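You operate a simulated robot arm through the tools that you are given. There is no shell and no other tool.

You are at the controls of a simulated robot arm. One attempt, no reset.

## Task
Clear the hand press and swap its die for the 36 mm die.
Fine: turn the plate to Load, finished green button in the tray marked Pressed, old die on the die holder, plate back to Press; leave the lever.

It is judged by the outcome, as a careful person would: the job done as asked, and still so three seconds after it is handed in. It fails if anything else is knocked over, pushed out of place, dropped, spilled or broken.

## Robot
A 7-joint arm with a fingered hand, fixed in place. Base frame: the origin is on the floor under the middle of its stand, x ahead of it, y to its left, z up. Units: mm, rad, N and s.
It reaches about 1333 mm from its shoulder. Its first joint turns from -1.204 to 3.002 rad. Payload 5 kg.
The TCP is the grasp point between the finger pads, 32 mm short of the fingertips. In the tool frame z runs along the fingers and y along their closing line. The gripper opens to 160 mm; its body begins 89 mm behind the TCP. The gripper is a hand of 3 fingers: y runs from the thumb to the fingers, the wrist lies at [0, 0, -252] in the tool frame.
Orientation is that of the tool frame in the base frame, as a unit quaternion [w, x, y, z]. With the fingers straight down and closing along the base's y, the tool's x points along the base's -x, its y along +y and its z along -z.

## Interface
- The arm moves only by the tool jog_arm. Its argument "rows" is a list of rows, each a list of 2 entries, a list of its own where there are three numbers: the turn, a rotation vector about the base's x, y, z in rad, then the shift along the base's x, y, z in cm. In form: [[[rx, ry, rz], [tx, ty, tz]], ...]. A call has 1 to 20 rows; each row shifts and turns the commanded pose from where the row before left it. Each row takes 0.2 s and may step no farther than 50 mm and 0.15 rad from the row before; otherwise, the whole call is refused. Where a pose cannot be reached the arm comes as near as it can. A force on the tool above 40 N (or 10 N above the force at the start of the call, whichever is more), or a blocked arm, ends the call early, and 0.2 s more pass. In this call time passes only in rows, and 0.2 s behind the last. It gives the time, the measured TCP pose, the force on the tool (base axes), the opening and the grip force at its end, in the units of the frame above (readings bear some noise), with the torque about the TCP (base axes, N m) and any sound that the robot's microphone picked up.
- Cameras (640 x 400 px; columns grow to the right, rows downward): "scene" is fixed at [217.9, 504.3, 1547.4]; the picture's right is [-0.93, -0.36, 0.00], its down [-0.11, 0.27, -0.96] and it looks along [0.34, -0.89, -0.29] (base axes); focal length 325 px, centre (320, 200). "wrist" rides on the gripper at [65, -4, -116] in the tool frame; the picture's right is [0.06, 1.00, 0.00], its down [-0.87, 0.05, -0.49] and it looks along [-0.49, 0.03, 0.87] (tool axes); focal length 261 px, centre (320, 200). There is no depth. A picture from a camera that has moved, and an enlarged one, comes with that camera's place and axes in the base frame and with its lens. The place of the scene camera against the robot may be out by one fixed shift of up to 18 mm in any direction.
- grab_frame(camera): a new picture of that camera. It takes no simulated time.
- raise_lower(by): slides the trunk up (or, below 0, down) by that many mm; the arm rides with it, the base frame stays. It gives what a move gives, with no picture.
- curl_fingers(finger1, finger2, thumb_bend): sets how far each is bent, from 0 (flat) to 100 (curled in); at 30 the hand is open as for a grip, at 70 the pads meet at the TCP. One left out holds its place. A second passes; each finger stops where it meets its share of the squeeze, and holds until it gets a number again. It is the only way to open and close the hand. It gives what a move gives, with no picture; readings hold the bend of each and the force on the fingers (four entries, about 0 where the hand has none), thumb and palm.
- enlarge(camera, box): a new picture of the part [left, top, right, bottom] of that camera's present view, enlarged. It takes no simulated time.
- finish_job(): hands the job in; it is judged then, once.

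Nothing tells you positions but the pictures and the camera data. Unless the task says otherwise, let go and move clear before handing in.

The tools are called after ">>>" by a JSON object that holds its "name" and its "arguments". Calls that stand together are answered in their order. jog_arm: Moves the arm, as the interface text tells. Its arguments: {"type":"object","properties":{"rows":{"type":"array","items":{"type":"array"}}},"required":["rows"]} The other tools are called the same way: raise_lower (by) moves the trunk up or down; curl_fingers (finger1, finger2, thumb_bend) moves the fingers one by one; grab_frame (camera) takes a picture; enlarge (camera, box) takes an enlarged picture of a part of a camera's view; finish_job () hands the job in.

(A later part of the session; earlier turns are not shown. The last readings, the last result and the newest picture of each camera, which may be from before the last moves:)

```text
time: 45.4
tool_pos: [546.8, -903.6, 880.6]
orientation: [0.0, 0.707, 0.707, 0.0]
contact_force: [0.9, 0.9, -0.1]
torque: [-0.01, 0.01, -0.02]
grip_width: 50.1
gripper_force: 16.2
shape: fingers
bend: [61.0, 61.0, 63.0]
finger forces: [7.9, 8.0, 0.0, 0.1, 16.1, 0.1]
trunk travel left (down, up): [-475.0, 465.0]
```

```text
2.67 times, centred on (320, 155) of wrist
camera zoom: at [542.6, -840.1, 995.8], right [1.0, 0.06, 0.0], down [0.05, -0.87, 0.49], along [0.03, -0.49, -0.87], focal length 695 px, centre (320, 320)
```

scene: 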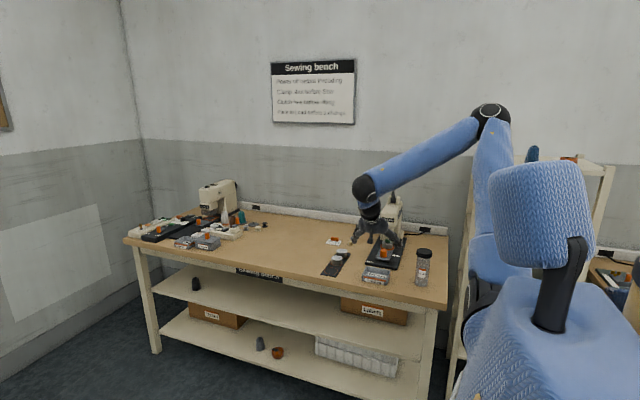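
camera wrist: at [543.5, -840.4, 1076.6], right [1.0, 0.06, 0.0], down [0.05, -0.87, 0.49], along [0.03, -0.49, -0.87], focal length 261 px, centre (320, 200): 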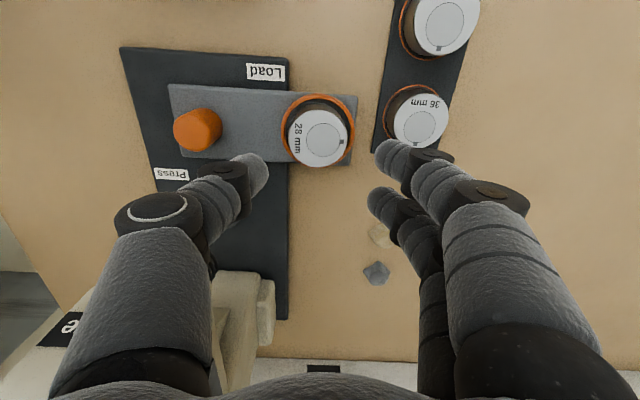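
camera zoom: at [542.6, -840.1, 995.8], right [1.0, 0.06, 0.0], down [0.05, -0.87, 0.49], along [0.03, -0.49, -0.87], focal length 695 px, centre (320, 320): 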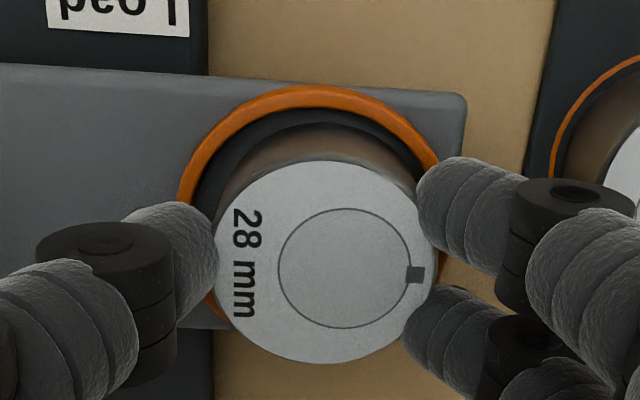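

The die is gripped at about 16 N and shifted only about 2 mm inside its ring. I'll lift it out slowly.

>>> {"name": "jog_arm", "arguments": {"rows": [[[0, 0, 0], [0, 0, 0.5]], [[0, 0, 0], [0, 0, 0.7]], [[0, 0, 0], [0, 0, 1.0]], [[0, 0, 0], [0, 0, 1.5]]]}}

>>> {"name": "enlarge", "arguments": {"camera": "scene", "box": [345, 220, 395, 260]}}

>>> {"name": "enlarge", "arguments": {"camera": "wrist", "box": [220, 80, 420, 230]}}

```text
time: 46.4
tool_pos: [546.9, -904.9, 918.6]
orientation: [0.0, 0.707, 0.707, 0.0]
contact_force: [-0.3, -0.3, -4.1]
torque: [0.0, 0.0, 0.0]
grip_width: 49.9
gripper_force: 15.4
shape: fingers
bend: [61.0, 61.0, 63.0]
finger forces: [8.0, 8.1, 0.1, 0.0, 16.1, 0.0]
trunk travel left (down, up): [-475.0, 465.0]
```

```text
10.00 times, centred on (370, 240) of scene
camera zoom: at [217.9, 504.3, 1547.4], right [-0.93, -0.36, 0.0], down [-0.11, 0.27, -0.96], along [0.34, -0.89, -0.29], focal length 3246 px, centre (-180, -200)
```

zoom: 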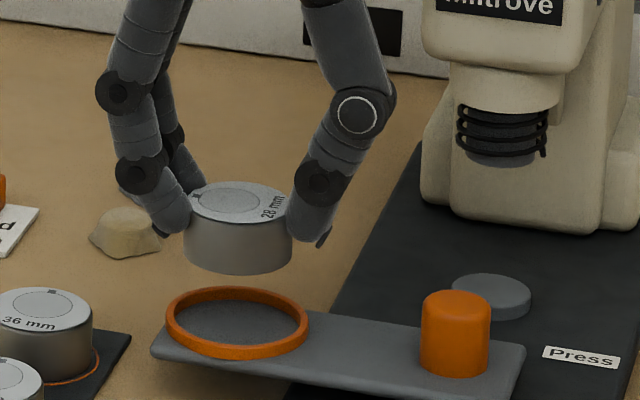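

```text
2.67 times, centred on (320, 155) of wrist
camera zoom: at [542.1, -840.7, 1034.5], right [1.0, 0.06, 0.0], down [0.05, -0.87, 0.49], along [0.03, -0.49, -0.87], focal length 695 px, centre (320, 320)
```

zoom: 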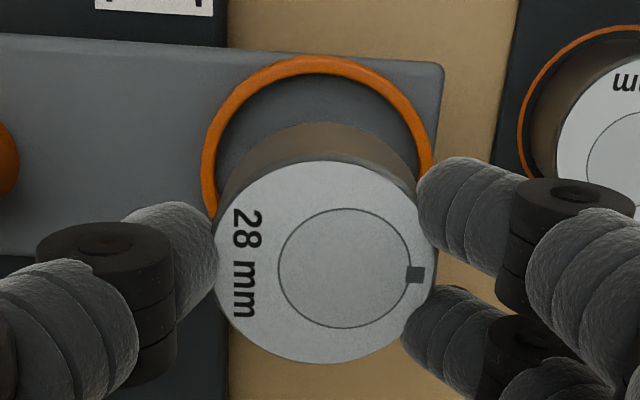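

The die weighs about 4 N and came out cleanly; the nest is a plain rimmed seat with no key. I'll raise it and carry it to the empty front slot near (646, -732).

>>> {"name": "jog_arm", "arguments": {"rows": [[[0, 0, 0], [0, 0, 2.5]], [[0, 0, 0], [0, 1.0, 2.5]], [[0, 0, 0], [2.4, 4.0, 0]], [[0, 0, 0], [2.5, 4.2, 0]], [[0, 0, 0], [2.5, 4.2, 0]], [[0, 0, 0], [2.5, 4.1, 0]]]}}

>>> {"name": "grab_frame", "arguments": {"camera": "wrist"}}

>>> {"name": "enlarge", "arguments": {"camera": "scene", "box": [315, 200, 405, 285]}}

```text
time: 47.8
tool_pos: [646.6, -731.7, 968.2]
orientation: [-0.001, 0.707, 0.707, 0.0]
contact_force: [0.5, 0.4, -3.1]
torque: [-0.01, 0.0, 0.01]
grip_width: 49.9
gripper_force: 16.2
shape: fingers
bend: [61.0, 61.0, 63.0]
finger forces: [8.0, 8.4, 0.1, 0.0, 15.9, 0.0]
trunk travel left (down, up): [-475.0, 465.0]
```

```text
taken
camera wrist: at [642.4, -666.9, 1083.6], right [1.0, 0.06, 0.0], down [0.05, -0.87, 0.49], along [0.03, -0.49, -0.87], focal length 261 px, centre (320, 200)
```

wrist: 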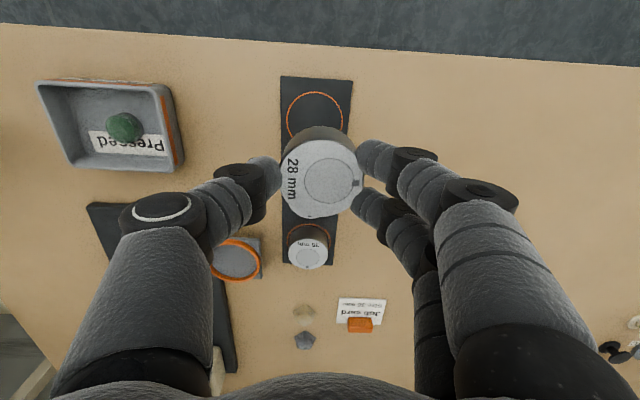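

```text
4.71 times, centred on (360, 242) of scene
camera zoom: at [217.9, 504.3, 1547.4], right [-0.93, -0.36, 0.0], down [-0.11, 0.27, -0.96], along [0.34, -0.89, -0.29], focal length 1527 px, centre (132, 0)
```

zoom: 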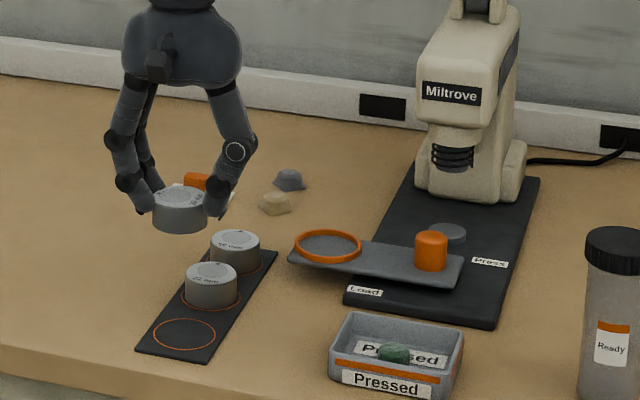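

>>> {"name": "enlarge", "arguments": {"camera": "wrist", "box": [260, 60, 380, 160]}}

>>> {"name": "enlarge", "arguments": {"camera": "wrist", "box": [260, 190, 380, 290]}}

```text
4.00 times, centred on (320, 110) of wrist
camera zoom: at [642.4, -666.9, 1083.6], right [1.0, 0.06, 0.0], down [0.05, -0.87, 0.49], along [0.03, -0.49, -0.87], focal length 1043 px, centre (320, 560)
```

zoom: 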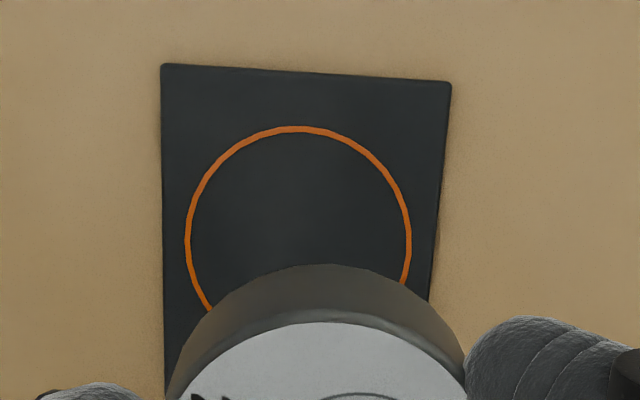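

```text
4.00 times, centred on (320, 240) of wrist
camera zoom: at [642.4, -666.9, 1083.6], right [1.0, 0.06, 0.0], down [0.05, -0.87, 0.49], along [0.03, -0.49, -0.87], focal length 1043 px, centre (320, 40)
```

zoom: 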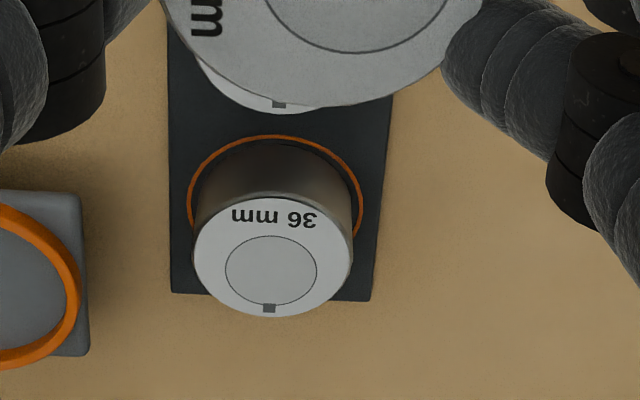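

By triangulation the holder top is at z≈802, the empty slot at (641, -729.6) and the dies are about 30 mm tall. I'll line up over the slot and lower the old die.

>>> {"name": "jog_arm", "arguments": {"rows": [[[0, 0, 0], [-0.66, 0.39, -3]], [[0, 0, 0], [0, 0, -3]], [[0, 0, 0], [0, 0, -2.5]], [[0, 0, 0], [0, 0, -1.0]]]}}

>>> {"name": "enlarge", "arguments": {"camera": "scene", "box": [320, 235, 380, 280]}}

>>> {"name": "enlarge", "arguments": {"camera": "wrist", "box": [220, 80, 420, 230]}}

```text
time: 48.8
tool_pos: [639.4, -725.4, 872.3]
orientation: [-0.001, 0.707, 0.707, -0.001]
contact_force: [1.0, 0.2, -3.1]
torque: [-0.03, -0.01, -0.04]
grip_width: 50.1
gripper_force: 16.0
shape: fingers
bend: [61.0, 61.0, 63.0]
finger forces: [8.0, 8.4, 0.1, 0.1, 15.9, 0.0]
trunk travel left (down, up): [-475.0, 465.0]
```

```text
8.89 times, centred on (350, 258) of scene
camera zoom: at [217.9, 504.3, 1547.4], right [-0.93, -0.36, 0.0], down [-0.11, 0.27, -0.96], along [0.34, -0.89, -0.29], focal length 2885 px, centre (53, -311)
```

zoom: 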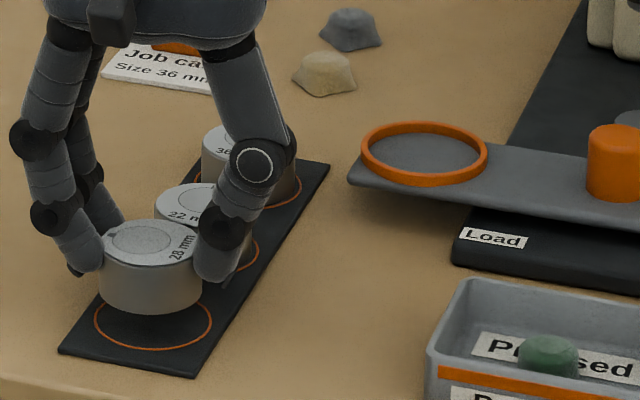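

```text
2.67 times, centred on (320, 155) of wrist
camera zoom: at [635.8, -661.2, 988.3], right [1.0, 0.06, 0.0], down [0.05, -0.87, 0.49], along [0.03, -0.49, -0.87], focal length 695 px, centre (320, 320)
```

zoom: 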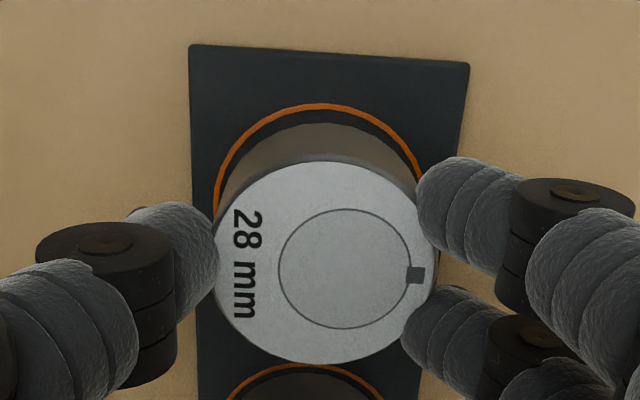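

The die is centred over the ring, with about 10 mm left to go. I'll lower in small steps until contact.

>>> {"name": "jog_arm", "arguments": {"rows": [[[0, 0, 0], [-0.05, -0.1, -0.4]], [[0, 0, 0], [0, 0, -0.3]]]}}

>>> {"name": "jog_arm", "arguments": {"rows": [[[0, 0, 0], [0, 0, -0.2]]]}}

>>> {"name": "enlarge", "arguments": {"camera": "scene", "box": [320, 245, 370, 280]}}

```text
time: 49.4
tool_pos: [637.9, -725.8, 865.6]
orientation: [-0.001, 0.707, 0.707, -0.001]
contact_force: [-0.1, 1.0, -2.4]
torque: [0.02, 0.01, -0.01]
grip_width: 50.0
gripper_force: 16.1
shape: fingers
bend: [61.0, 61.0, 63.0]
finger forces: [8.0, 8.4, 0.1, 0.0, 15.7, 0.0]
trunk travel left (down, up): [-475.0, 465.0]
```

```text
time: 49.8
tool_pos: [639.5, -725.7, 862.9]
orientation: [-0.001, 0.707, 0.707, -0.002]
contact_force: [-0.6, 0.4, -2.8]
torque: [0.01, 0.02, -0.04]
grip_width: 49.8
gripper_force: 15.8
shape: fingers
bend: [61.0, 61.0, 63.0]
finger forces: [8.0, 8.4, 0.0, 0.1, 15.8, 0.0]
trunk travel left (down, up): [-475.0, 465.0]
```

```text
11.43 times, centred on (345, 262) of scene
camera zoom: at [217.9, 504.3, 1547.4], right [-0.93, -0.36, 0.0], down [-0.11, 0.27, -0.96], along [0.34, -0.89, -0.29], focal length 3709 px, centre (34, -514)
```

zoom: 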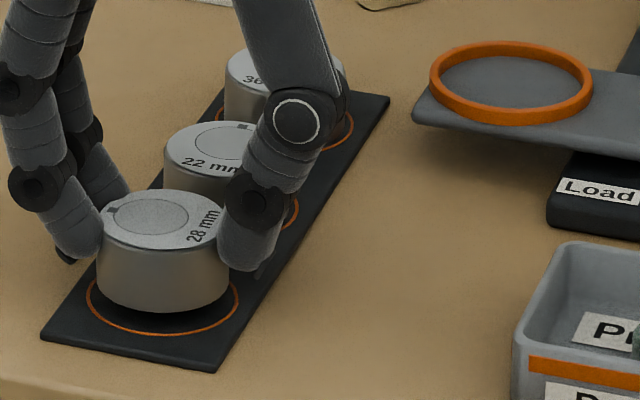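

>>> {"name": "jog_arm", "arguments": {"rows": [[[0, 0, 0], [0, -0.1, -0.2]]]}}

>>> {"name": "jog_arm", "arguments": {"rows": [[[0, 0, 0], [0, 0, -0.2]]]}}

```text
time: 50.2
tool_pos: [637.8, -727.5, 861.9]
orientation: [0.0, 0.707, 0.707, -0.001]
contact_force: [-0.1, -0.4, -4.2]
torque: [0.0, -0.02, 0.02]
grip_width: 49.8
gripper_force: 16.1
shape: fingers
bend: [61.0, 61.0, 63.0]
finger forces: [7.9, 8.4, 0.0, 0.1, 15.8, 0.0]
trunk travel left (down, up): [-475.0, 465.0]
```

```text
time: 50.6
tool_pos: [639.3, -726.5, 859.7]
orientation: [-0.001, 0.707, 0.707, 0.0]
contact_force: [0.0, 0.2, -2.5]
torque: [0.01, -0.02, -0.02]
grip_width: 50.1
gripper_force: 16.2
shape: fingers
bend: [61.0, 61.0, 63.0]
finger forces: [8.0, 8.4, 0.0, 0.0, 15.8, 0.1]
trunk travel left (down, up): [-475.0, 465.0]
```

>>> {"name": "jog_arm", "arguments": {"rows": [[[0, 0, 0], [0, 0, -0.2]]]}}

>>> {"name": "jog_arm", "arguments": {"rows": [[[0, 0, 0], [0, 0, -0.15]]]}}

>>> {"name": "enlarge", "arguments": {"camera": "scene", "box": [320, 245, 370, 280]}}

```text
time: 51.0
tool_pos: [638.8, -727.3, 858.3]
orientation: [-0.001, 0.706, 0.708, -0.001]
contact_force: [-0.7, -0.7, -3.5]
torque: [0.05, 0.03, -0.05]
grip_width: 49.7
gripper_force: 16.2
shape: fingers
bend: [61.0, 61.0, 63.0]
finger forces: [8.1, 8.6, 0.1, 0.0, 15.8, 0.0]
trunk travel left (down, up): [-475.0, 465.0]
```

```text
time: 51.4
tool_pos: [637.9, -727.3, 857.2]
orientation: [-0.001, 0.707, 0.707, 0.0]
contact_force: [-0.5, 0.4, -3.3]
torque: [-0.01, 0.0, 0.0]
grip_width: 50.0
gripper_force: 16.4
shape: fingers
bend: [61.0, 61.0, 63.0]
finger forces: [8.0, 8.6, 0.0, 0.0, 15.8, 0.0]
trunk travel left (down, up): [-475.0, 465.0]
```

```text
11.43 times, centred on (345, 262) of scene
camera zoom: at [217.9, 504.3, 1547.4], right [-0.93, -0.36, 0.0], down [-0.11, 0.27, -0.96], along [0.34, -0.89, -0.29], focal length 3709 px, centre (34, -514)
```

zoom: 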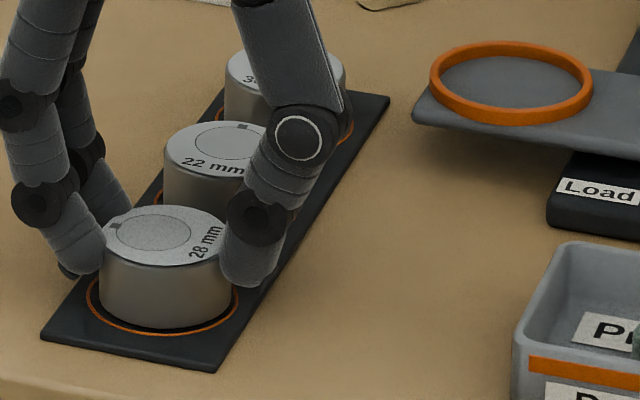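

>>> {"name": "jog_arm", "arguments": {"rows": [[[0, 0, 0], [0.1, 0, -0.15]]]}}

>>> {"name": "jog_arm", "arguments": {"rows": [[[0, 0, 0], [0, 0, -0.15]]]}}

>>> {"name": "enlarge", "arguments": {"camera": "scene", "box": [320, 245, 370, 280]}}

```text
time: 51.8
tool_pos: [639.2, -728.0, 854.4]
orientation: [0.0, 0.707, 0.707, -0.001]
contact_force: [-0.9, 1.1, -3.1]
torque: [-0.01, -0.03, 0.01]
grip_width: 49.9
gripper_force: 15.6
shape: fingers
bend: [61.0, 61.0, 63.0]
finger forces: [8.0, 8.5, 0.0, 0.1, 15.8, 0.0]
trunk travel left (down, up): [-475.0, 465.0]
```

```text
time: 52.2
tool_pos: [639.9, -726.8, 852.6]
orientation: [0.0, 0.707, 0.707, 0.0]
contact_force: [-0.3, 0.4, -1.3]
torque: [-0.01, -0.06, 0.0]
grip_width: 49.7
gripper_force: 16.4
shape: fingers
bend: [61.0, 61.0, 63.0]
finger forces: [8.5, 8.4, 0.0, 0.0, 16.2, 0.0]
trunk travel left (down, up): [-475.0, 465.0]
```

```text
11.43 times, centred on (345, 262) of scene
camera zoom: at [217.9, 504.3, 1547.4], right [-0.93, -0.36, 0.0], down [-0.11, 0.27, -0.96], along [0.34, -0.89, -0.29], focal length 3709 px, centre (34, -514)
```

zoom: 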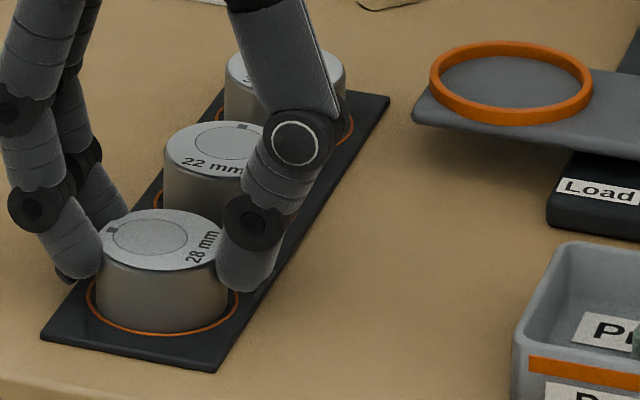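

>>> {"name": "jog_arm", "arguments": {"rows": [[[0, 0, 0], [0, 0, -0.15]]]}}

>>> {"name": "enlarge", "arguments": {"camera": "scene", "box": [320, 245, 370, 280]}}

```text
time: 52.6
tool_pos: [640.2, -728.5, 853.3]
orientation: [0.0, 0.707, 0.707, -0.001]
contact_force: [0.1, 0.1, 7.7]
torque: [-0.04, -0.07, 0.02]
grip_width: 49.9
gripper_force: 18.0
shape: fingers
bend: [62.0, 61.0, 63.0]
finger forces: [9.1, 9.4, 0.0, 0.0, 17.6, 0.1]
trunk travel left (down, up): [-475.0, 465.0]
```

```text
11.43 times, centred on (345, 262) of scene
camera zoom: at [217.9, 504.3, 1547.4], right [-0.93, -0.36, 0.0], down [-0.11, 0.27, -0.96], along [0.34, -0.89, -0.29], focal length 3709 px, centre (34, -514)
```

zoom: 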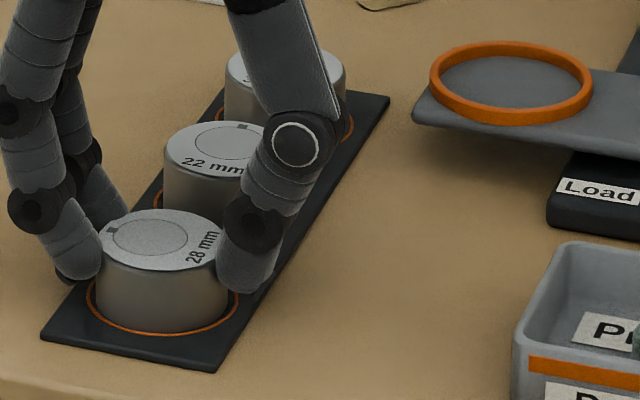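

The old die is seated in its ring on the holder, with 7.7 N of contact. I'll release it and lift off.

>>> {"name": "curl_fingers", "arguments": {"finger1": 54, "finger2": 54, "thumb_bend": 54}}

>>> {"name": "jog_arm", "arguments": {"rows": [[[0, 0, 0], [0, 0, 1.0]], [[0, 0, 0], [0, 0, 2.0]], [[0, 0, 0], [0, 0, 3.5]], [[0, 0, 0], [0, 0, 4.0]]]}}

>>> {"name": "enlarge", "arguments": {"camera": "scene", "box": [315, 220, 395, 285]}}

>>> {"name": "grab_frame", "arguments": {"camera": "wrist"}}

```text
time: 53.6
tool_pos: [639.9, -726.6, 852.6]
orientation: [-0.001, 0.707, 0.707, -0.001]
contact_force: [-0.1, 0.2, -0.3]
torque: [0.04, -0.05, -0.01]
grip_width: 70.4
gripper_force: 0.1
shape: fingers
bend: [54.0, 54.0, 54.0]
finger forces: [0.0, 0.1, 0.0, 0.0, 0.0, 0.0]
trunk travel left (down, up): [-475.0, 465.0]
```

```text
time: 54.6
tool_pos: [639.5, -726.3, 958.3]
orientation: [-0.001, 0.707, 0.707, 0.0]
contact_force: [-0.1, 0.4, 0.3]
torque: [-0.06, -0.02, 0.01]
grip_width: 70.8
gripper_force: 0.1
shape: fingers
bend: [54.0, 54.0, 54.0]
finger forces: [0.1, 0.1, 0.0, 0.1, 0.1, 0.0]
trunk travel left (down, up): [-475.0, 465.0]
```

```text
6.15 times, centred on (355, 252) of scene
camera zoom: at [217.9, 504.3, 1547.4], right [-0.93, -0.36, 0.0], down [-0.11, 0.27, -0.96], along [0.34, -0.89, -0.29], focal length 1997 px, centre (105, -123)
```

zoom: 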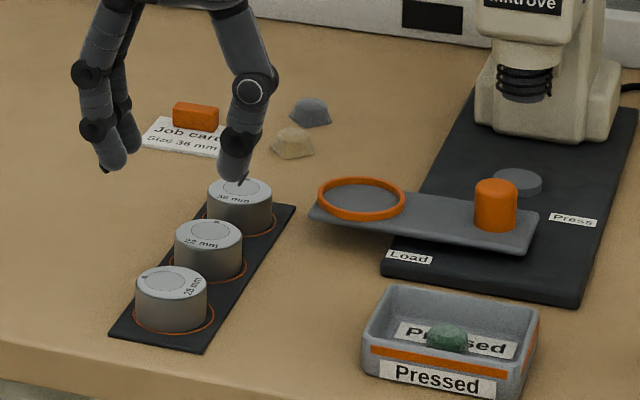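

```text
taken
camera wrist: at [635.4, -662.8, 1074.1], right [1.0, 0.06, 0.0], down [0.05, -0.87, 0.49], along [0.03, -0.49, -0.87], focal length 261 px, centre (320, 200)
```

wrist: 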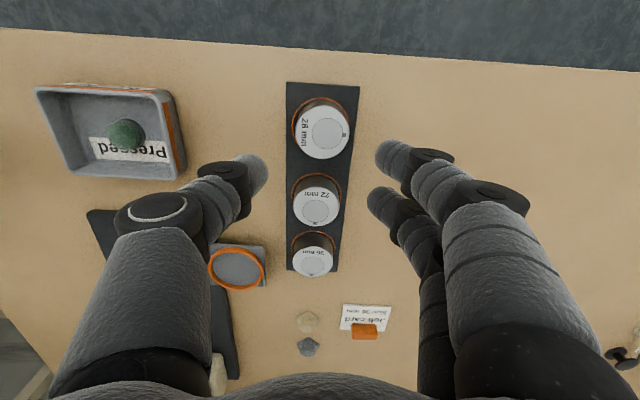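

The 28 mm die is now on the holder and upright. Next I'll move above the 36 mm die in the rear slot.

>>> {"name": "jog_arm", "arguments": {"rows": [[[0, 0, 0], [0, -4, 0]], [[0, 0, 0], [0, -4, 0]], [[0, 0, 0], [0, -4, 0]], [[0, 0, 0], [0, -4, 0]]]}}

>>> {"name": "grab_frame", "arguments": {"camera": "wrist"}}

>>> {"name": "enlarge", "arguments": {"camera": "wrist", "box": [250, 70, 390, 190]}}

>>> {"name": "enlarge", "arguments": {"camera": "scene", "box": [315, 200, 395, 285]}}

```text
time: 55.6
tool_pos: [640.2, -887.1, 957.3]
orientation: [0.0, 0.708, 0.707, -0.001]
contact_force: [0.1, -0.3, 0.3]
torque: [0.0, 0.01, 0.01]
grip_width: 70.6
gripper_force: 0.1
shape: fingers
bend: [54.0, 54.0, 54.0]
finger forces: [0.0, 0.0, 0.2, 0.1, 0.1, 0.0]
trunk travel left (down, up): [-475.0, 465.0]
```

```text
taken
camera wrist: at [635.7, -823.7, 1072.5], right [1.0, 0.06, 0.0], down [0.05, -0.87, 0.49], along [0.03, -0.49, -0.87], focal length 261 px, centre (320, 200)
```

wrist: 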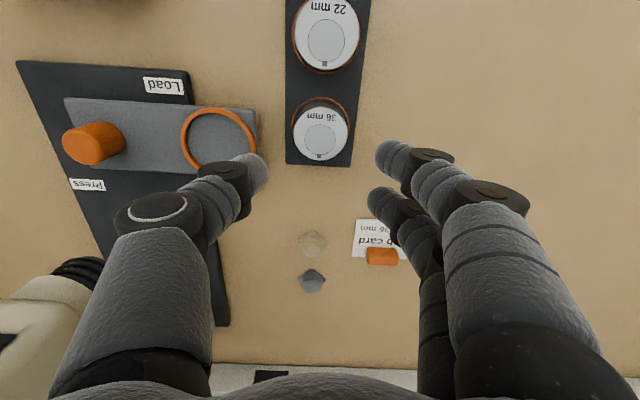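

```text
3.33 times, centred on (320, 130) of wrist
camera zoom: at [635.7, -823.7, 1072.5], right [1.0, 0.06, 0.0], down [0.05, -0.87, 0.49], along [0.03, -0.49, -0.87], focal length 869 px, centre (320, 433)
```

zoom: 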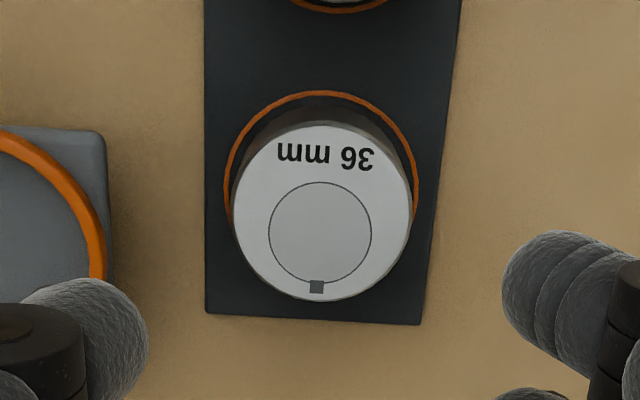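

```text
4.71 times, centred on (355, 242) of scene
camera zoom: at [217.9, 504.3, 1547.4], right [-0.93, -0.36, 0.0], down [-0.11, 0.27, -0.96], along [0.34, -0.89, -0.29], focal length 1527 px, centre (155, 0)
```

zoom: 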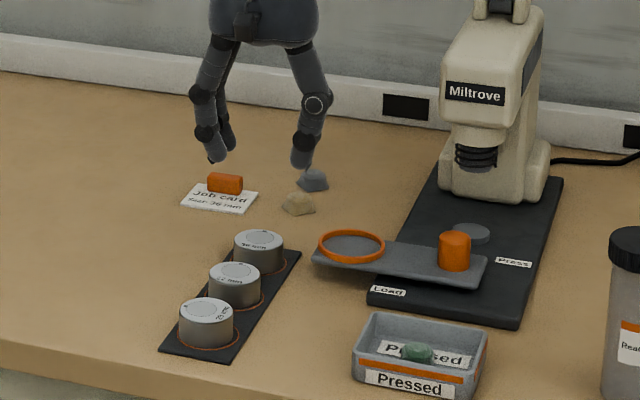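

The die centre is near (640.6, -888). With the current yaw the thumb would pass too close to the plate's end. I'll turn the hand by -0.6 rad so all fingers clear the plate and the neighbouring die, which also lets me turn the new die to match the old one's label direction.

>>> {"name": "jog_arm", "arguments": {"rows": [[[0, 0, -0.15], [0.05, -0.1, 0]], [[0, 0, -0.15], [0, 0, 0]], [[0, 0, -0.15], [0, 0, 0]], [[0, 0, -0.15], [0, 0, 0]]]}}

>>> {"name": "curl_fingers", "arguments": {"finger1": 56, "finger2": 56, "thumb_bend": 56}}

>>> {"name": "grab_frame", "arguments": {"camera": "wrist"}}

>>> {"name": "grab_frame", "arguments": {"camera": "scene"}}

```text
time: 56.6
tool_pos: [640.2, -888.6, 956.9]
orientation: [-0.001, 0.885, 0.465, -0.001]
contact_force: [-0.1, 0.7, -0.5]
torque: [0.0, -0.03, 0.01]
grip_width: 70.7
gripper_force: 0.1
shape: fingers
bend: [54.0, 54.0, 54.0]
finger forces: [0.1, 0.0, 0.1, 0.1, 0.0, 0.1]
trunk travel left (down, up): [-475.0, 465.0]
```

```text
time: 57.6
tool_pos: [639.5, -888.3, 957.3]
orientation: [-0.002, 0.884, 0.467, -0.001]
contact_force: [-0.1, 0.1, -0.8]
torque: [-0.01, 0.01, -0.03]
grip_width: 64.0
gripper_force: 0.0
shape: fingers
bend: [56.0, 56.0, 56.0]
finger forces: [0.0, 0.1, 0.0, 0.1, 0.0, 0.0]
trunk travel left (down, up): [-475.0, 465.0]
```

```text
taken
camera wrist: at [673.2, -833.4, 1072.2], right [0.86, -0.51, 0.0], down [-0.45, -0.75, 0.49], along [-0.25, -0.42, -0.87], focal length 261 px, centre (320, 200)
```

wrist: 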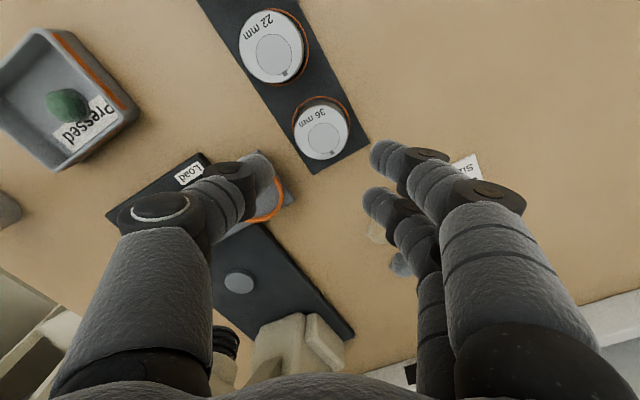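

```text
taken
```

scene: 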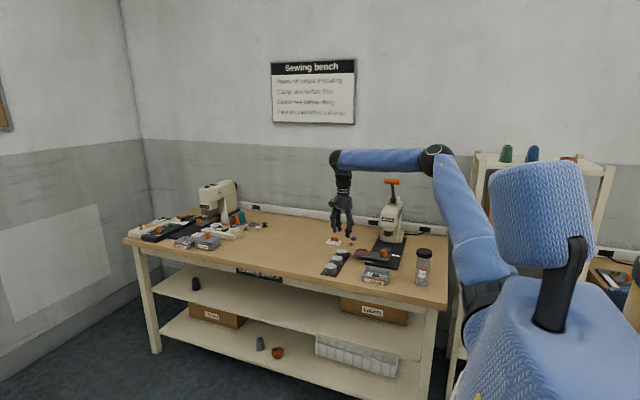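

>>> {"name": "enlarge", "arguments": {"camera": "wrist", "box": [250, 70, 390, 190]}}

```text
3.33 times, centred on (320, 130) of wrist
camera zoom: at [673.2, -833.4, 1072.2], right [0.86, -0.51, 0.0], down [-0.45, -0.75, 0.49], along [-0.25, -0.42, -0.87], focal length 869 px, centre (320, 433)
```

zoom: 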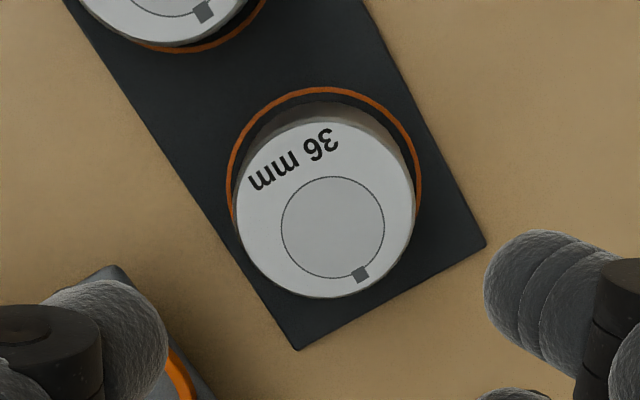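

The die is within 2 mm of the hand's axis. I'll descend in stages, watching the thumb against the plate's end.

>>> {"name": "jog_arm", "arguments": {"rows": [[[0, 0, 0], [0.12, -0.08, -3]], [[0, 0, 0], [0, 0, -3]], [[0, 0, 0], [0, 0, -2.2]]]}}

>>> {"name": "grab_frame", "arguments": {"camera": "wrist"}}

>>> {"name": "enlarge", "arguments": {"camera": "scene", "box": [320, 225, 380, 275]}}

```text
time: 58.4
tool_pos: [641.1, -889.7, 874.2]
orientation: [-0.001, 0.885, 0.466, 0.0]
contact_force: [0.6, 0.2, -0.8]
torque: [0.04, 0.05, 0.01]
grip_width: 63.9
gripper_force: 0.1
shape: fingers
bend: [56.0, 56.0, 56.0]
finger forces: [0.0, 0.1, 0.1, 0.1, 0.0, 0.0]
trunk travel left (down, up): [-475.0, 465.0]
```

```text
taken
camera wrist: at [674.5, -835.0, 989.1], right [0.86, -0.51, 0.0], down [-0.45, -0.75, 0.49], along [-0.25, -0.42, -0.87], focal length 261 px, centre (320, 200)
```

wrist: 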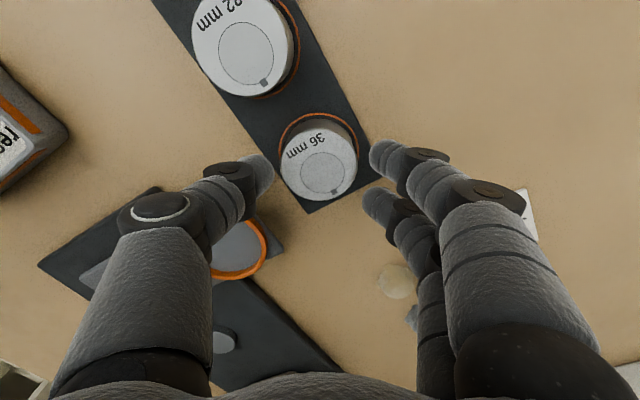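

```text
8.00 times, centred on (350, 250) of scene
camera zoom: at [217.9, 504.3, 1547.4], right [-0.93, -0.36, 0.0], down [-0.11, 0.27, -0.96], along [0.34, -0.89, -0.29], focal length 2596 px, centre (80, -200)
```

zoom: 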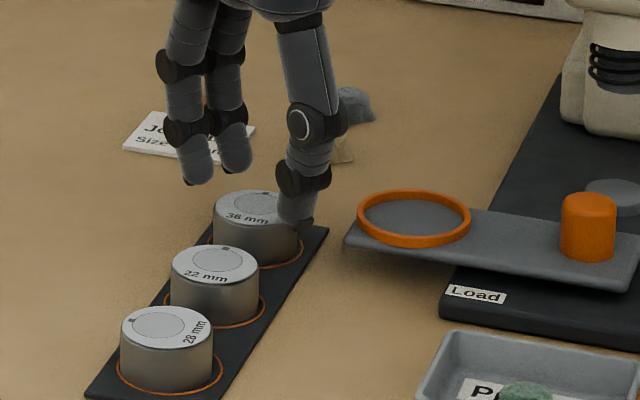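

>>> {"name": "jog_arm", "arguments": {"rows": [[[0, 0, 0], [0, 0, -1.0]], [[0, 0, 0], [0, 0, -0.9]]]}}

>>> {"name": "enlarge", "arguments": {"camera": "wrist", "box": [210, 90, 430, 260]}}

>>> {"name": "enlarge", "arguments": {"camera": "scene", "box": [325, 230, 375, 265]}}

```text
time: 59.0
tool_pos: [639.7, -890.2, 856.1]
orientation: [0.0, 0.885, 0.465, 0.001]
contact_force: [0.1, -0.1, 0.1]
torque: [0.04, 0.01, -0.01]
grip_width: 63.9
gripper_force: 0.1
shape: fingers
bend: [56.0, 56.0, 56.0]
finger forces: [0.0, 0.0, 0.1, 0.0, 0.0, 0.1]
trunk travel left (down, up): [-475.0, 465.0]
```

```text
2.35 times, centred on (320, 175) of wrist
camera zoom: at [673.6, -834.5, 971.6], right [0.86, -0.51, 0.0], down [-0.45, -0.75, 0.49], along [-0.25, -0.42, -0.87], focal length 613 px, centre (320, 259)
```

zoom: 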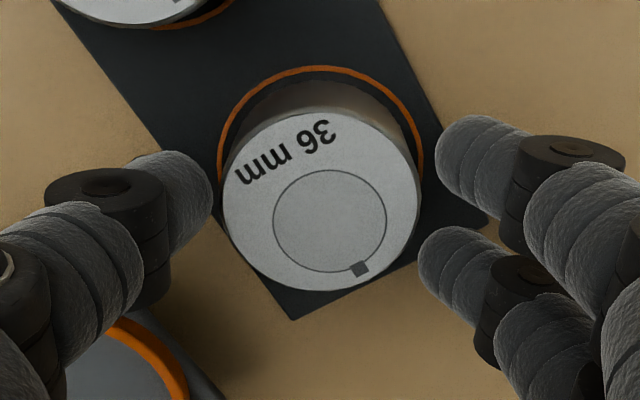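

```text
11.43 times, centred on (350, 248) of scene
camera zoom: at [217.9, 504.3, 1547.4], right [-0.93, -0.36, 0.0], down [-0.11, 0.27, -0.96], along [0.34, -0.89, -0.29], focal length 3709 px, centre (-23, -343)
```

zoom: 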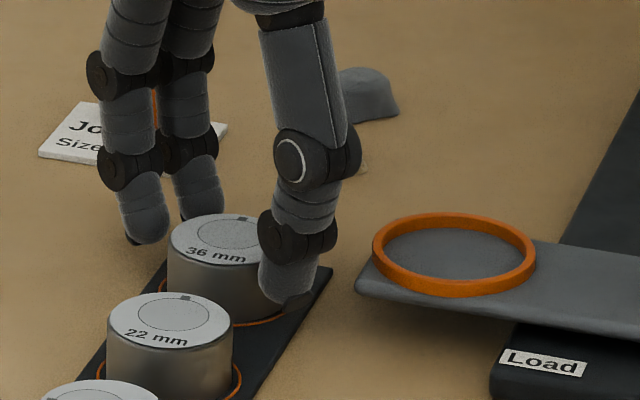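

The die is centred between the fingers and thumb, with nothing else near. I'll go the last 3 mm and grip it.

>>> {"name": "jog_arm", "arguments": {"rows": [[[0, 0, 0], [0, 0, -0.3]]]}}

>>> {"name": "curl_fingers", "arguments": {"finger1": 68, "finger2": 68, "thumb_bend": 68}}

>>> {"name": "enlarge", "arguments": {"camera": "wrist", "box": [210, 90, 430, 260]}}

>>> {"name": "enlarge", "arguments": {"camera": "scene", "box": [325, 230, 375, 265]}}

```text
time: 59.4
tool_pos: [641.2, -888.6, 853.4]
orientation: [-0.001, 0.884, 0.467, 0.0]
contact_force: [-1.1, 0.6, -1.2]
torque: [-0.05, 0.02, -0.02]
grip_width: 63.8
gripper_force: 0.2
shape: fingers
bend: [56.0, 56.0, 56.0]
finger forces: [0.0, 0.0, 0.0, 0.0, 0.1, 0.0]
trunk travel left (down, up): [-475.0, 465.0]
```

```text
time: 60.4
tool_pos: [639.9, -890.2, 852.9]
orientation: [-0.001, 0.884, 0.467, 0.0]
contact_force: [-0.2, -0.9, -0.8]
torque: [0.04, 0.0, 0.0]
grip_width: 50.1
gripper_force: 15.6
shape: fingers
bend: [61.0, 61.0, 63.0]
finger forces: [8.0, 7.9, 0.0, 0.0, 16.0, 0.0]
trunk travel left (down, up): [-475.0, 465.0]
```

```text
2.35 times, centred on (320, 175) of wrist
camera zoom: at [674.1, -834.9, 968.0], right [0.86, -0.51, 0.0], down [-0.45, -0.75, 0.49], along [-0.25, -0.42, -0.87], focal length 613 px, centre (320, 259)
```

zoom: 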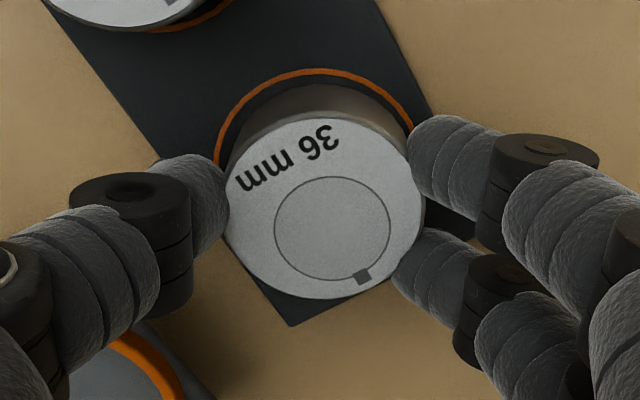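

```text
11.43 times, centred on (350, 248) of scene
camera zoom: at [217.9, 504.3, 1547.4], right [-0.93, -0.36, 0.0], down [-0.11, 0.27, -0.96], along [0.34, -0.89, -0.29], focal length 3709 px, centre (-23, -343)
```

zoom: 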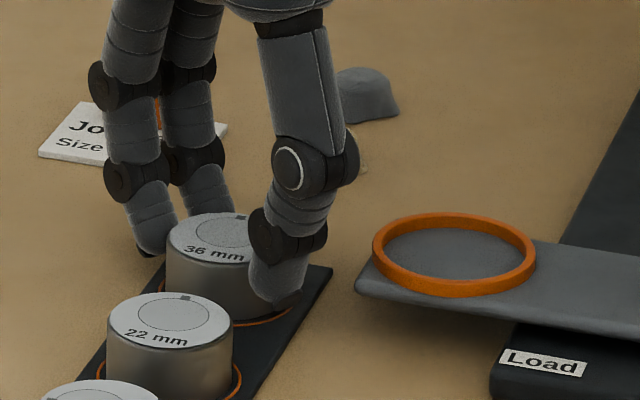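

The 36 mm die is gripped at 15.6 N, with the same finger bends as the old one. I'll lift it slowly and check.

>>> {"name": "jog_arm", "arguments": {"rows": [[[0, 0, 0], [0, 0, 0.5]], [[0, 0, 0], [0, 0, 1.0]], [[0, 0, 0], [0, 0, 2.0]], [[0, 0, 0], [0, 0, 3.5]], [[0, 0, 0], [0, 0, 3.8]]]}}

>>> {"name": "grab_frame", "arguments": {"camera": "wrist"}}

>>> {"name": "enlarge", "arguments": {"camera": "scene", "box": [315, 200, 395, 285]}}

```text
time: 61.6
tool_pos: [640.8, -890.1, 960.2]
orientation: [-0.001, 0.884, 0.467, 0.0]
contact_force: [0.0, -0.3, -2.5]
torque: [-0.01, -0.03, 0.02]
grip_width: 50.2
gripper_force: 16.1
shape: fingers
bend: [61.0, 61.0, 63.0]
finger forces: [8.0, 8.1, 0.1, 0.0, 15.9, 0.1]
trunk travel left (down, up): [-475.0, 465.0]
```

```text
taken
camera wrist: at [674.7, -835.4, 1077.2], right [0.86, -0.51, 0.0], down [-0.45, -0.75, 0.49], along [-0.25, -0.42, -0.87], focal length 261 px, centre (320, 200)
```

wrist: 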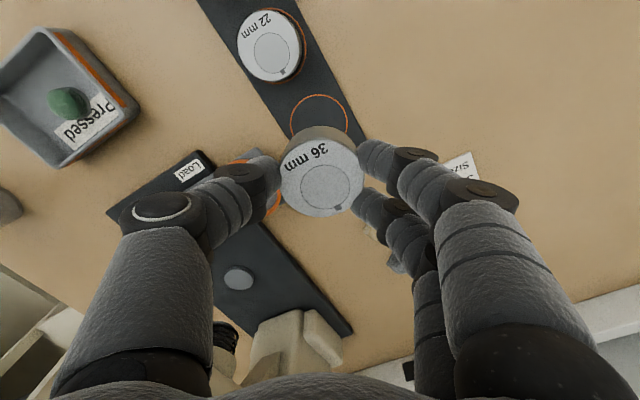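

```text
4.71 times, centred on (355, 242) of scene
camera zoom: at [217.9, 504.3, 1547.4], right [-0.93, -0.36, 0.0], down [-0.11, 0.27, -0.96], along [0.34, -0.89, -0.29], focal length 1527 px, centre (155, 0)
```

zoom: 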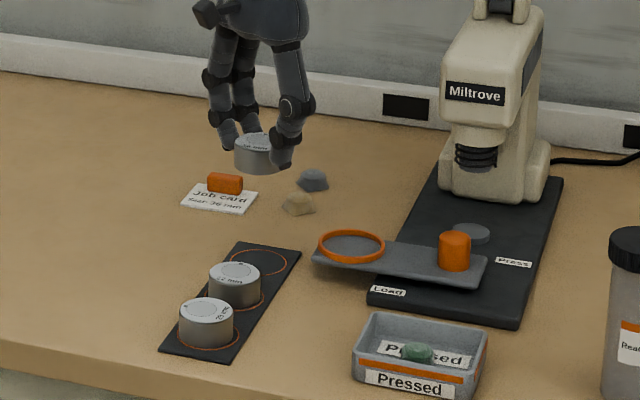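

The 36 mm die is held securely. I'll carry it over the nest while turning it a quarter turn.

>>> {"name": "jog_arm", "arguments": {"rows": [[[0, 0, 0.1428], [-0.86, -0.13, 0]], [[0, 0, 0.1428], [-0.86, -0.13, 0]], [[0, 0, 0.1428], [-0.86, -0.13, 0]], [[0, 0, 0.1428], [-0.86, -0.13, 0]], [[0, 0, 0.1428], [-0.86, -0.13, 0]], [[0, 0, 0.1428], [-0.86, -0.13, 0]]]}}

>>> {"name": "jog_arm", "arguments": {"rows": [[[0, 0, 0.1428], [-0.86, -0.13, 0]], [[0, 0, 0.1428], [-0.86, -0.13, 0]], [[0, 0, 0.1428], [-0.86, -0.13, 0]], [[0, 0, 0.1428], [-0.85, -0.13, 0]], [[0, 0, 0.1428], [-0.85, -0.13, 0]]]}}

>>> {"name": "grab_frame", "arguments": {"camera": "wrist"}}

>>> {"name": "enlarge", "arguments": {"camera": "scene", "box": [335, 200, 405, 265]}}

```text
time: 63.0
tool_pos: [589.8, -896.4, 960.9]
orientation: [0.0, 0.61, 0.792, 0.001]
contact_force: [0.0, 0.0, -2.9]
torque: [-0.01, 0.03, -0.02]
grip_width: 50.0
gripper_force: 15.8
shape: fingers
bend: [61.0, 61.0, 63.0]
finger forces: [8.2, 8.1, 0.0, 0.1, 16.0, 0.0]
trunk travel left (down, up): [-475.0, 465.0]
```

```text
time: 64.2
tool_pos: [546.8, -903.5, 961.3]
orientation: [0.001, 0.294, 0.956, 0.0]
contact_force: [-0.2, -1.2, -3.7]
torque: [-0.02, -0.02, 0.02]
grip_width: 50.2
gripper_force: 16.5
shape: fingers
bend: [61.0, 61.0, 63.0]
finger forces: [8.2, 8.1, 0.0, 0.1, 16.0, 0.1]
trunk travel left (down, up): [-475.0, 465.0]
```

```text
taken
camera wrist: at [490.4, -871.5, 1075.8], right [0.51, 0.86, 0.0], down [0.75, -0.44, 0.49], along [0.42, -0.25, -0.87], focal length 261 px, centre (320, 200)
```

wrist: 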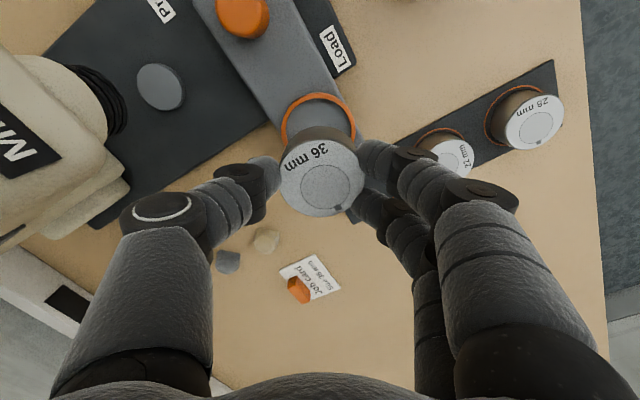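

```text
6.15 times, centred on (370, 232) of scene
camera zoom: at [217.9, 504.3, 1547.4], right [-0.93, -0.36, 0.0], down [-0.11, 0.27, -0.96], along [0.34, -0.89, -0.29], focal length 1997 px, centre (12, 0)
```

zoom: 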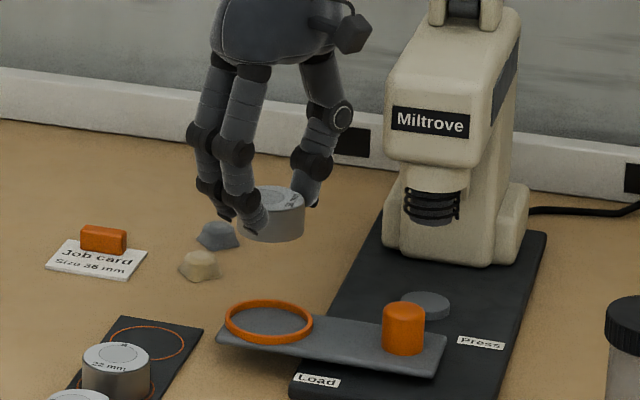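

The label now faces the same way the old die's did. I'll lower to just above the rim and check the alignment from both cameras.

>>> {"name": "jog_arm", "arguments": {"rows": [[[0, 0, 0], [0, 0, -2.5]], [[0, 0, 0], [0, 0, -2.5]], [[0, 0, 0], [0, 0, -1.0]]]}}

>>> {"name": "enlarge", "arguments": {"camera": "wrist", "box": [220, 60, 420, 230]}}

>>> {"name": "enlarge", "arguments": {"camera": "scene", "box": [345, 220, 395, 260]}}

```text
time: 65.0
tool_pos: [545.3, -903.2, 899.4]
orientation: [0.0, 0.296, 0.955, 0.0]
contact_force: [-0.7, -0.7, -3.7]
torque: [0.03, 0.0, 0.02]
grip_width: 50.4
gripper_force: 16.3
shape: fingers
bend: [61.0, 61.0, 63.0]
finger forces: [8.4, 8.2, 0.0, 0.1, 16.0, 0.1]
trunk travel left (down, up): [-475.0, 465.0]
```

```text
2.35 times, centred on (320, 145) of wrist
camera zoom: at [489.8, -871.4, 1015.6], right [0.51, 0.86, 0.0], down [0.75, -0.45, 0.49], along [0.42, -0.25, -0.87], focal length 613 px, centre (320, 329)
```

zoom: 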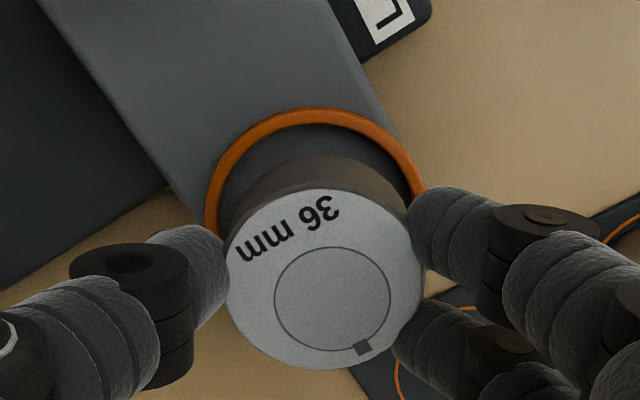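

```text
10.00 times, centred on (370, 240) of scene
camera zoom: at [217.9, 504.3, 1547.4], right [-0.93, -0.36, 0.0], down [-0.11, 0.27, -0.96], along [0.34, -0.89, -0.29], focal length 3246 px, centre (-180, -200)
```

zoom: 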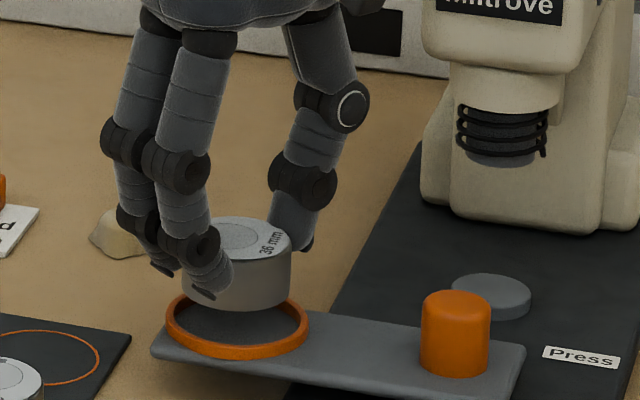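

The die is centred over the ring, matching the old die's rest position in the scene view. I'll lower it into the nest step by step.

>>> {"name": "jog_arm", "arguments": {"rows": [[[0, 0, 0], [0, 0, -0.5]], [[0, 0, 0], [0, 0, -0.4]], [[0, 0, 0], [0, 0, -0.3]]]}}

>>> {"name": "enlarge", "arguments": {"camera": "scene", "box": [345, 225, 395, 260]}}

>>> {"name": "enlarge", "arguments": {"camera": "wrist", "box": [220, 60, 420, 230]}}

```text
time: 65.8
tool_pos: [546.3, -904.4, 888.4]
orientation: [0.0, 0.296, 0.955, 0.0]
contact_force: [-0.8, -0.4, -3.3]
torque: [0.01, 0.04, 0.01]
grip_width: 50.1
gripper_force: 16.1
shape: fingers
bend: [61.0, 61.0, 63.0]
finger forces: [8.3, 8.2, 0.0, 0.0, 15.9, 0.1]
trunk travel left (down, up): [-475.0, 465.0]
```

```text
11.43 times, centred on (370, 242) of scene
camera zoom: at [217.9, 504.3, 1547.4], right [-0.93, -0.36, 0.0], down [-0.11, 0.27, -0.96], along [0.34, -0.89, -0.29], focal length 3709 px, centre (-251, -286)
```

zoom: 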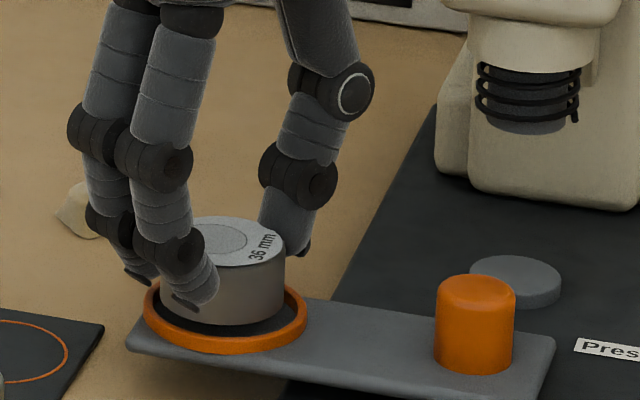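

```text
2.35 times, centred on (320, 145) of wrist
camera zoom: at [490.2, -871.4, 1003.4], right [0.51, 0.86, 0.0], down [0.75, -0.45, 0.49], along [0.42, -0.25, -0.87], focal length 613 px, centre (320, 329)
```

zoom: 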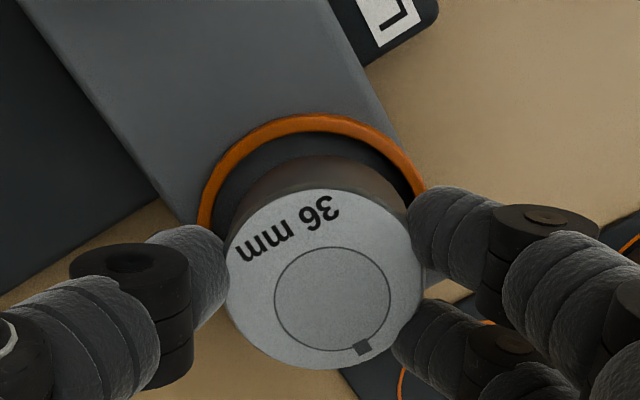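

>>> {"name": "jog_arm", "arguments": {"rows": [[[0, 0, 0], [0, 0, -0.3]], [[0, 0, 0], [0, 0, -0.25]]]}}

>>> {"name": "jog_arm", "arguments": {"rows": [[[0, 0, 0], [0, 0, -0.2]]]}}

>>> {"name": "enlarge", "arguments": {"camera": "scene", "box": [345, 225, 395, 260]}}

```text
time: 66.4
tool_pos: [546.8, -903.3, 882.8]
orientation: [0.0, 0.295, 0.955, 0.001]
contact_force: [0.4, 0.2, -3.0]
torque: [-0.01, 0.02, -0.01]
grip_width: 50.1
gripper_force: 16.3
shape: fingers
bend: [61.0, 61.0, 63.0]
finger forces: [8.2, 8.1, 0.1, 0.0, 15.8, 0.1]
trunk travel left (down, up): [-475.0, 465.0]
```

```text
time: 66.8
tool_pos: [548.3, -903.1, 882.0]
orientation: [0.0, 0.296, 0.955, 0.0]
contact_force: [-0.2, 0.0, -2.2]
torque: [0.05, 0.0, -0.01]
grip_width: 50.3
gripper_force: 16.4
shape: fingers
bend: [61.0, 61.0, 63.0]
finger forces: [8.2, 8.1, 0.1, 0.0, 15.8, 0.0]
trunk travel left (down, up): [-475.0, 465.0]
```

```text
11.43 times, centred on (370, 242) of scene
camera zoom: at [217.9, 504.3, 1547.4], right [-0.93, -0.36, 0.0], down [-0.11, 0.27, -0.96], along [0.34, -0.89, -0.29], focal length 3709 px, centre (-251, -286)
```

zoom: 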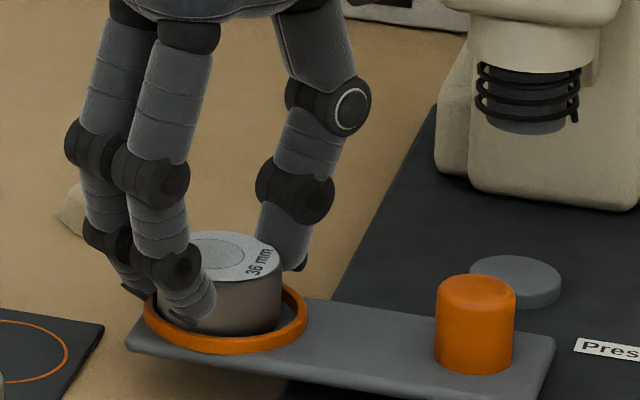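

>>> {"name": "jog_arm", "arguments": {"rows": [[[0, 0, 0], [-0.1, 0, -0.15]]]}}

>>> {"name": "jog_arm", "arguments": {"rows": [[[0, 0, 0], [0, 0, -0.15]]]}}

>>> {"name": "enlarge", "arguments": {"camera": "scene", "box": [345, 225, 395, 260]}}

```text
time: 67.2
tool_pos: [547.0, -904.6, 880.7]
orientation: [0.0, 0.296, 0.955, 0.0]
contact_force: [0.3, -0.2, -4.2]
torque: [0.04, 0.01, -0.01]
grip_width: 50.5
gripper_force: 15.8
shape: fingers
bend: [61.0, 61.0, 63.0]
finger forces: [8.3, 8.1, 0.0, 0.1, 15.8, 0.0]
trunk travel left (down, up): [-475.0, 465.0]
```

```text
time: 67.6
tool_pos: [547.1, -904.3, 878.3]
orientation: [0.0, 0.296, 0.955, 0.0]
contact_force: [-0.5, 0.4, -3.1]
torque: [-0.01, -0.02, 0.01]
grip_width: 50.3
gripper_force: 16.1
shape: fingers
bend: [61.0, 61.0, 63.0]
finger forces: [8.2, 8.1, 0.0, 0.0, 16.1, 0.0]
trunk travel left (down, up): [-475.0, 465.0]
```

```text
11.43 times, centred on (370, 242) of scene
camera zoom: at [217.9, 504.3, 1547.4], right [-0.93, -0.36, 0.0], down [-0.11, 0.27, -0.96], along [0.34, -0.89, -0.29], focal length 3709 px, centre (-251, -286)
```

zoom: 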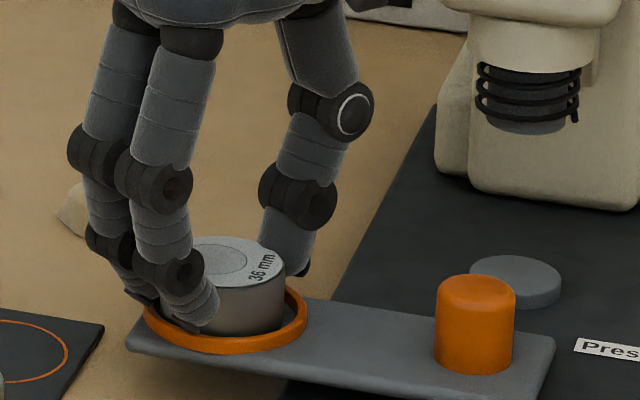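

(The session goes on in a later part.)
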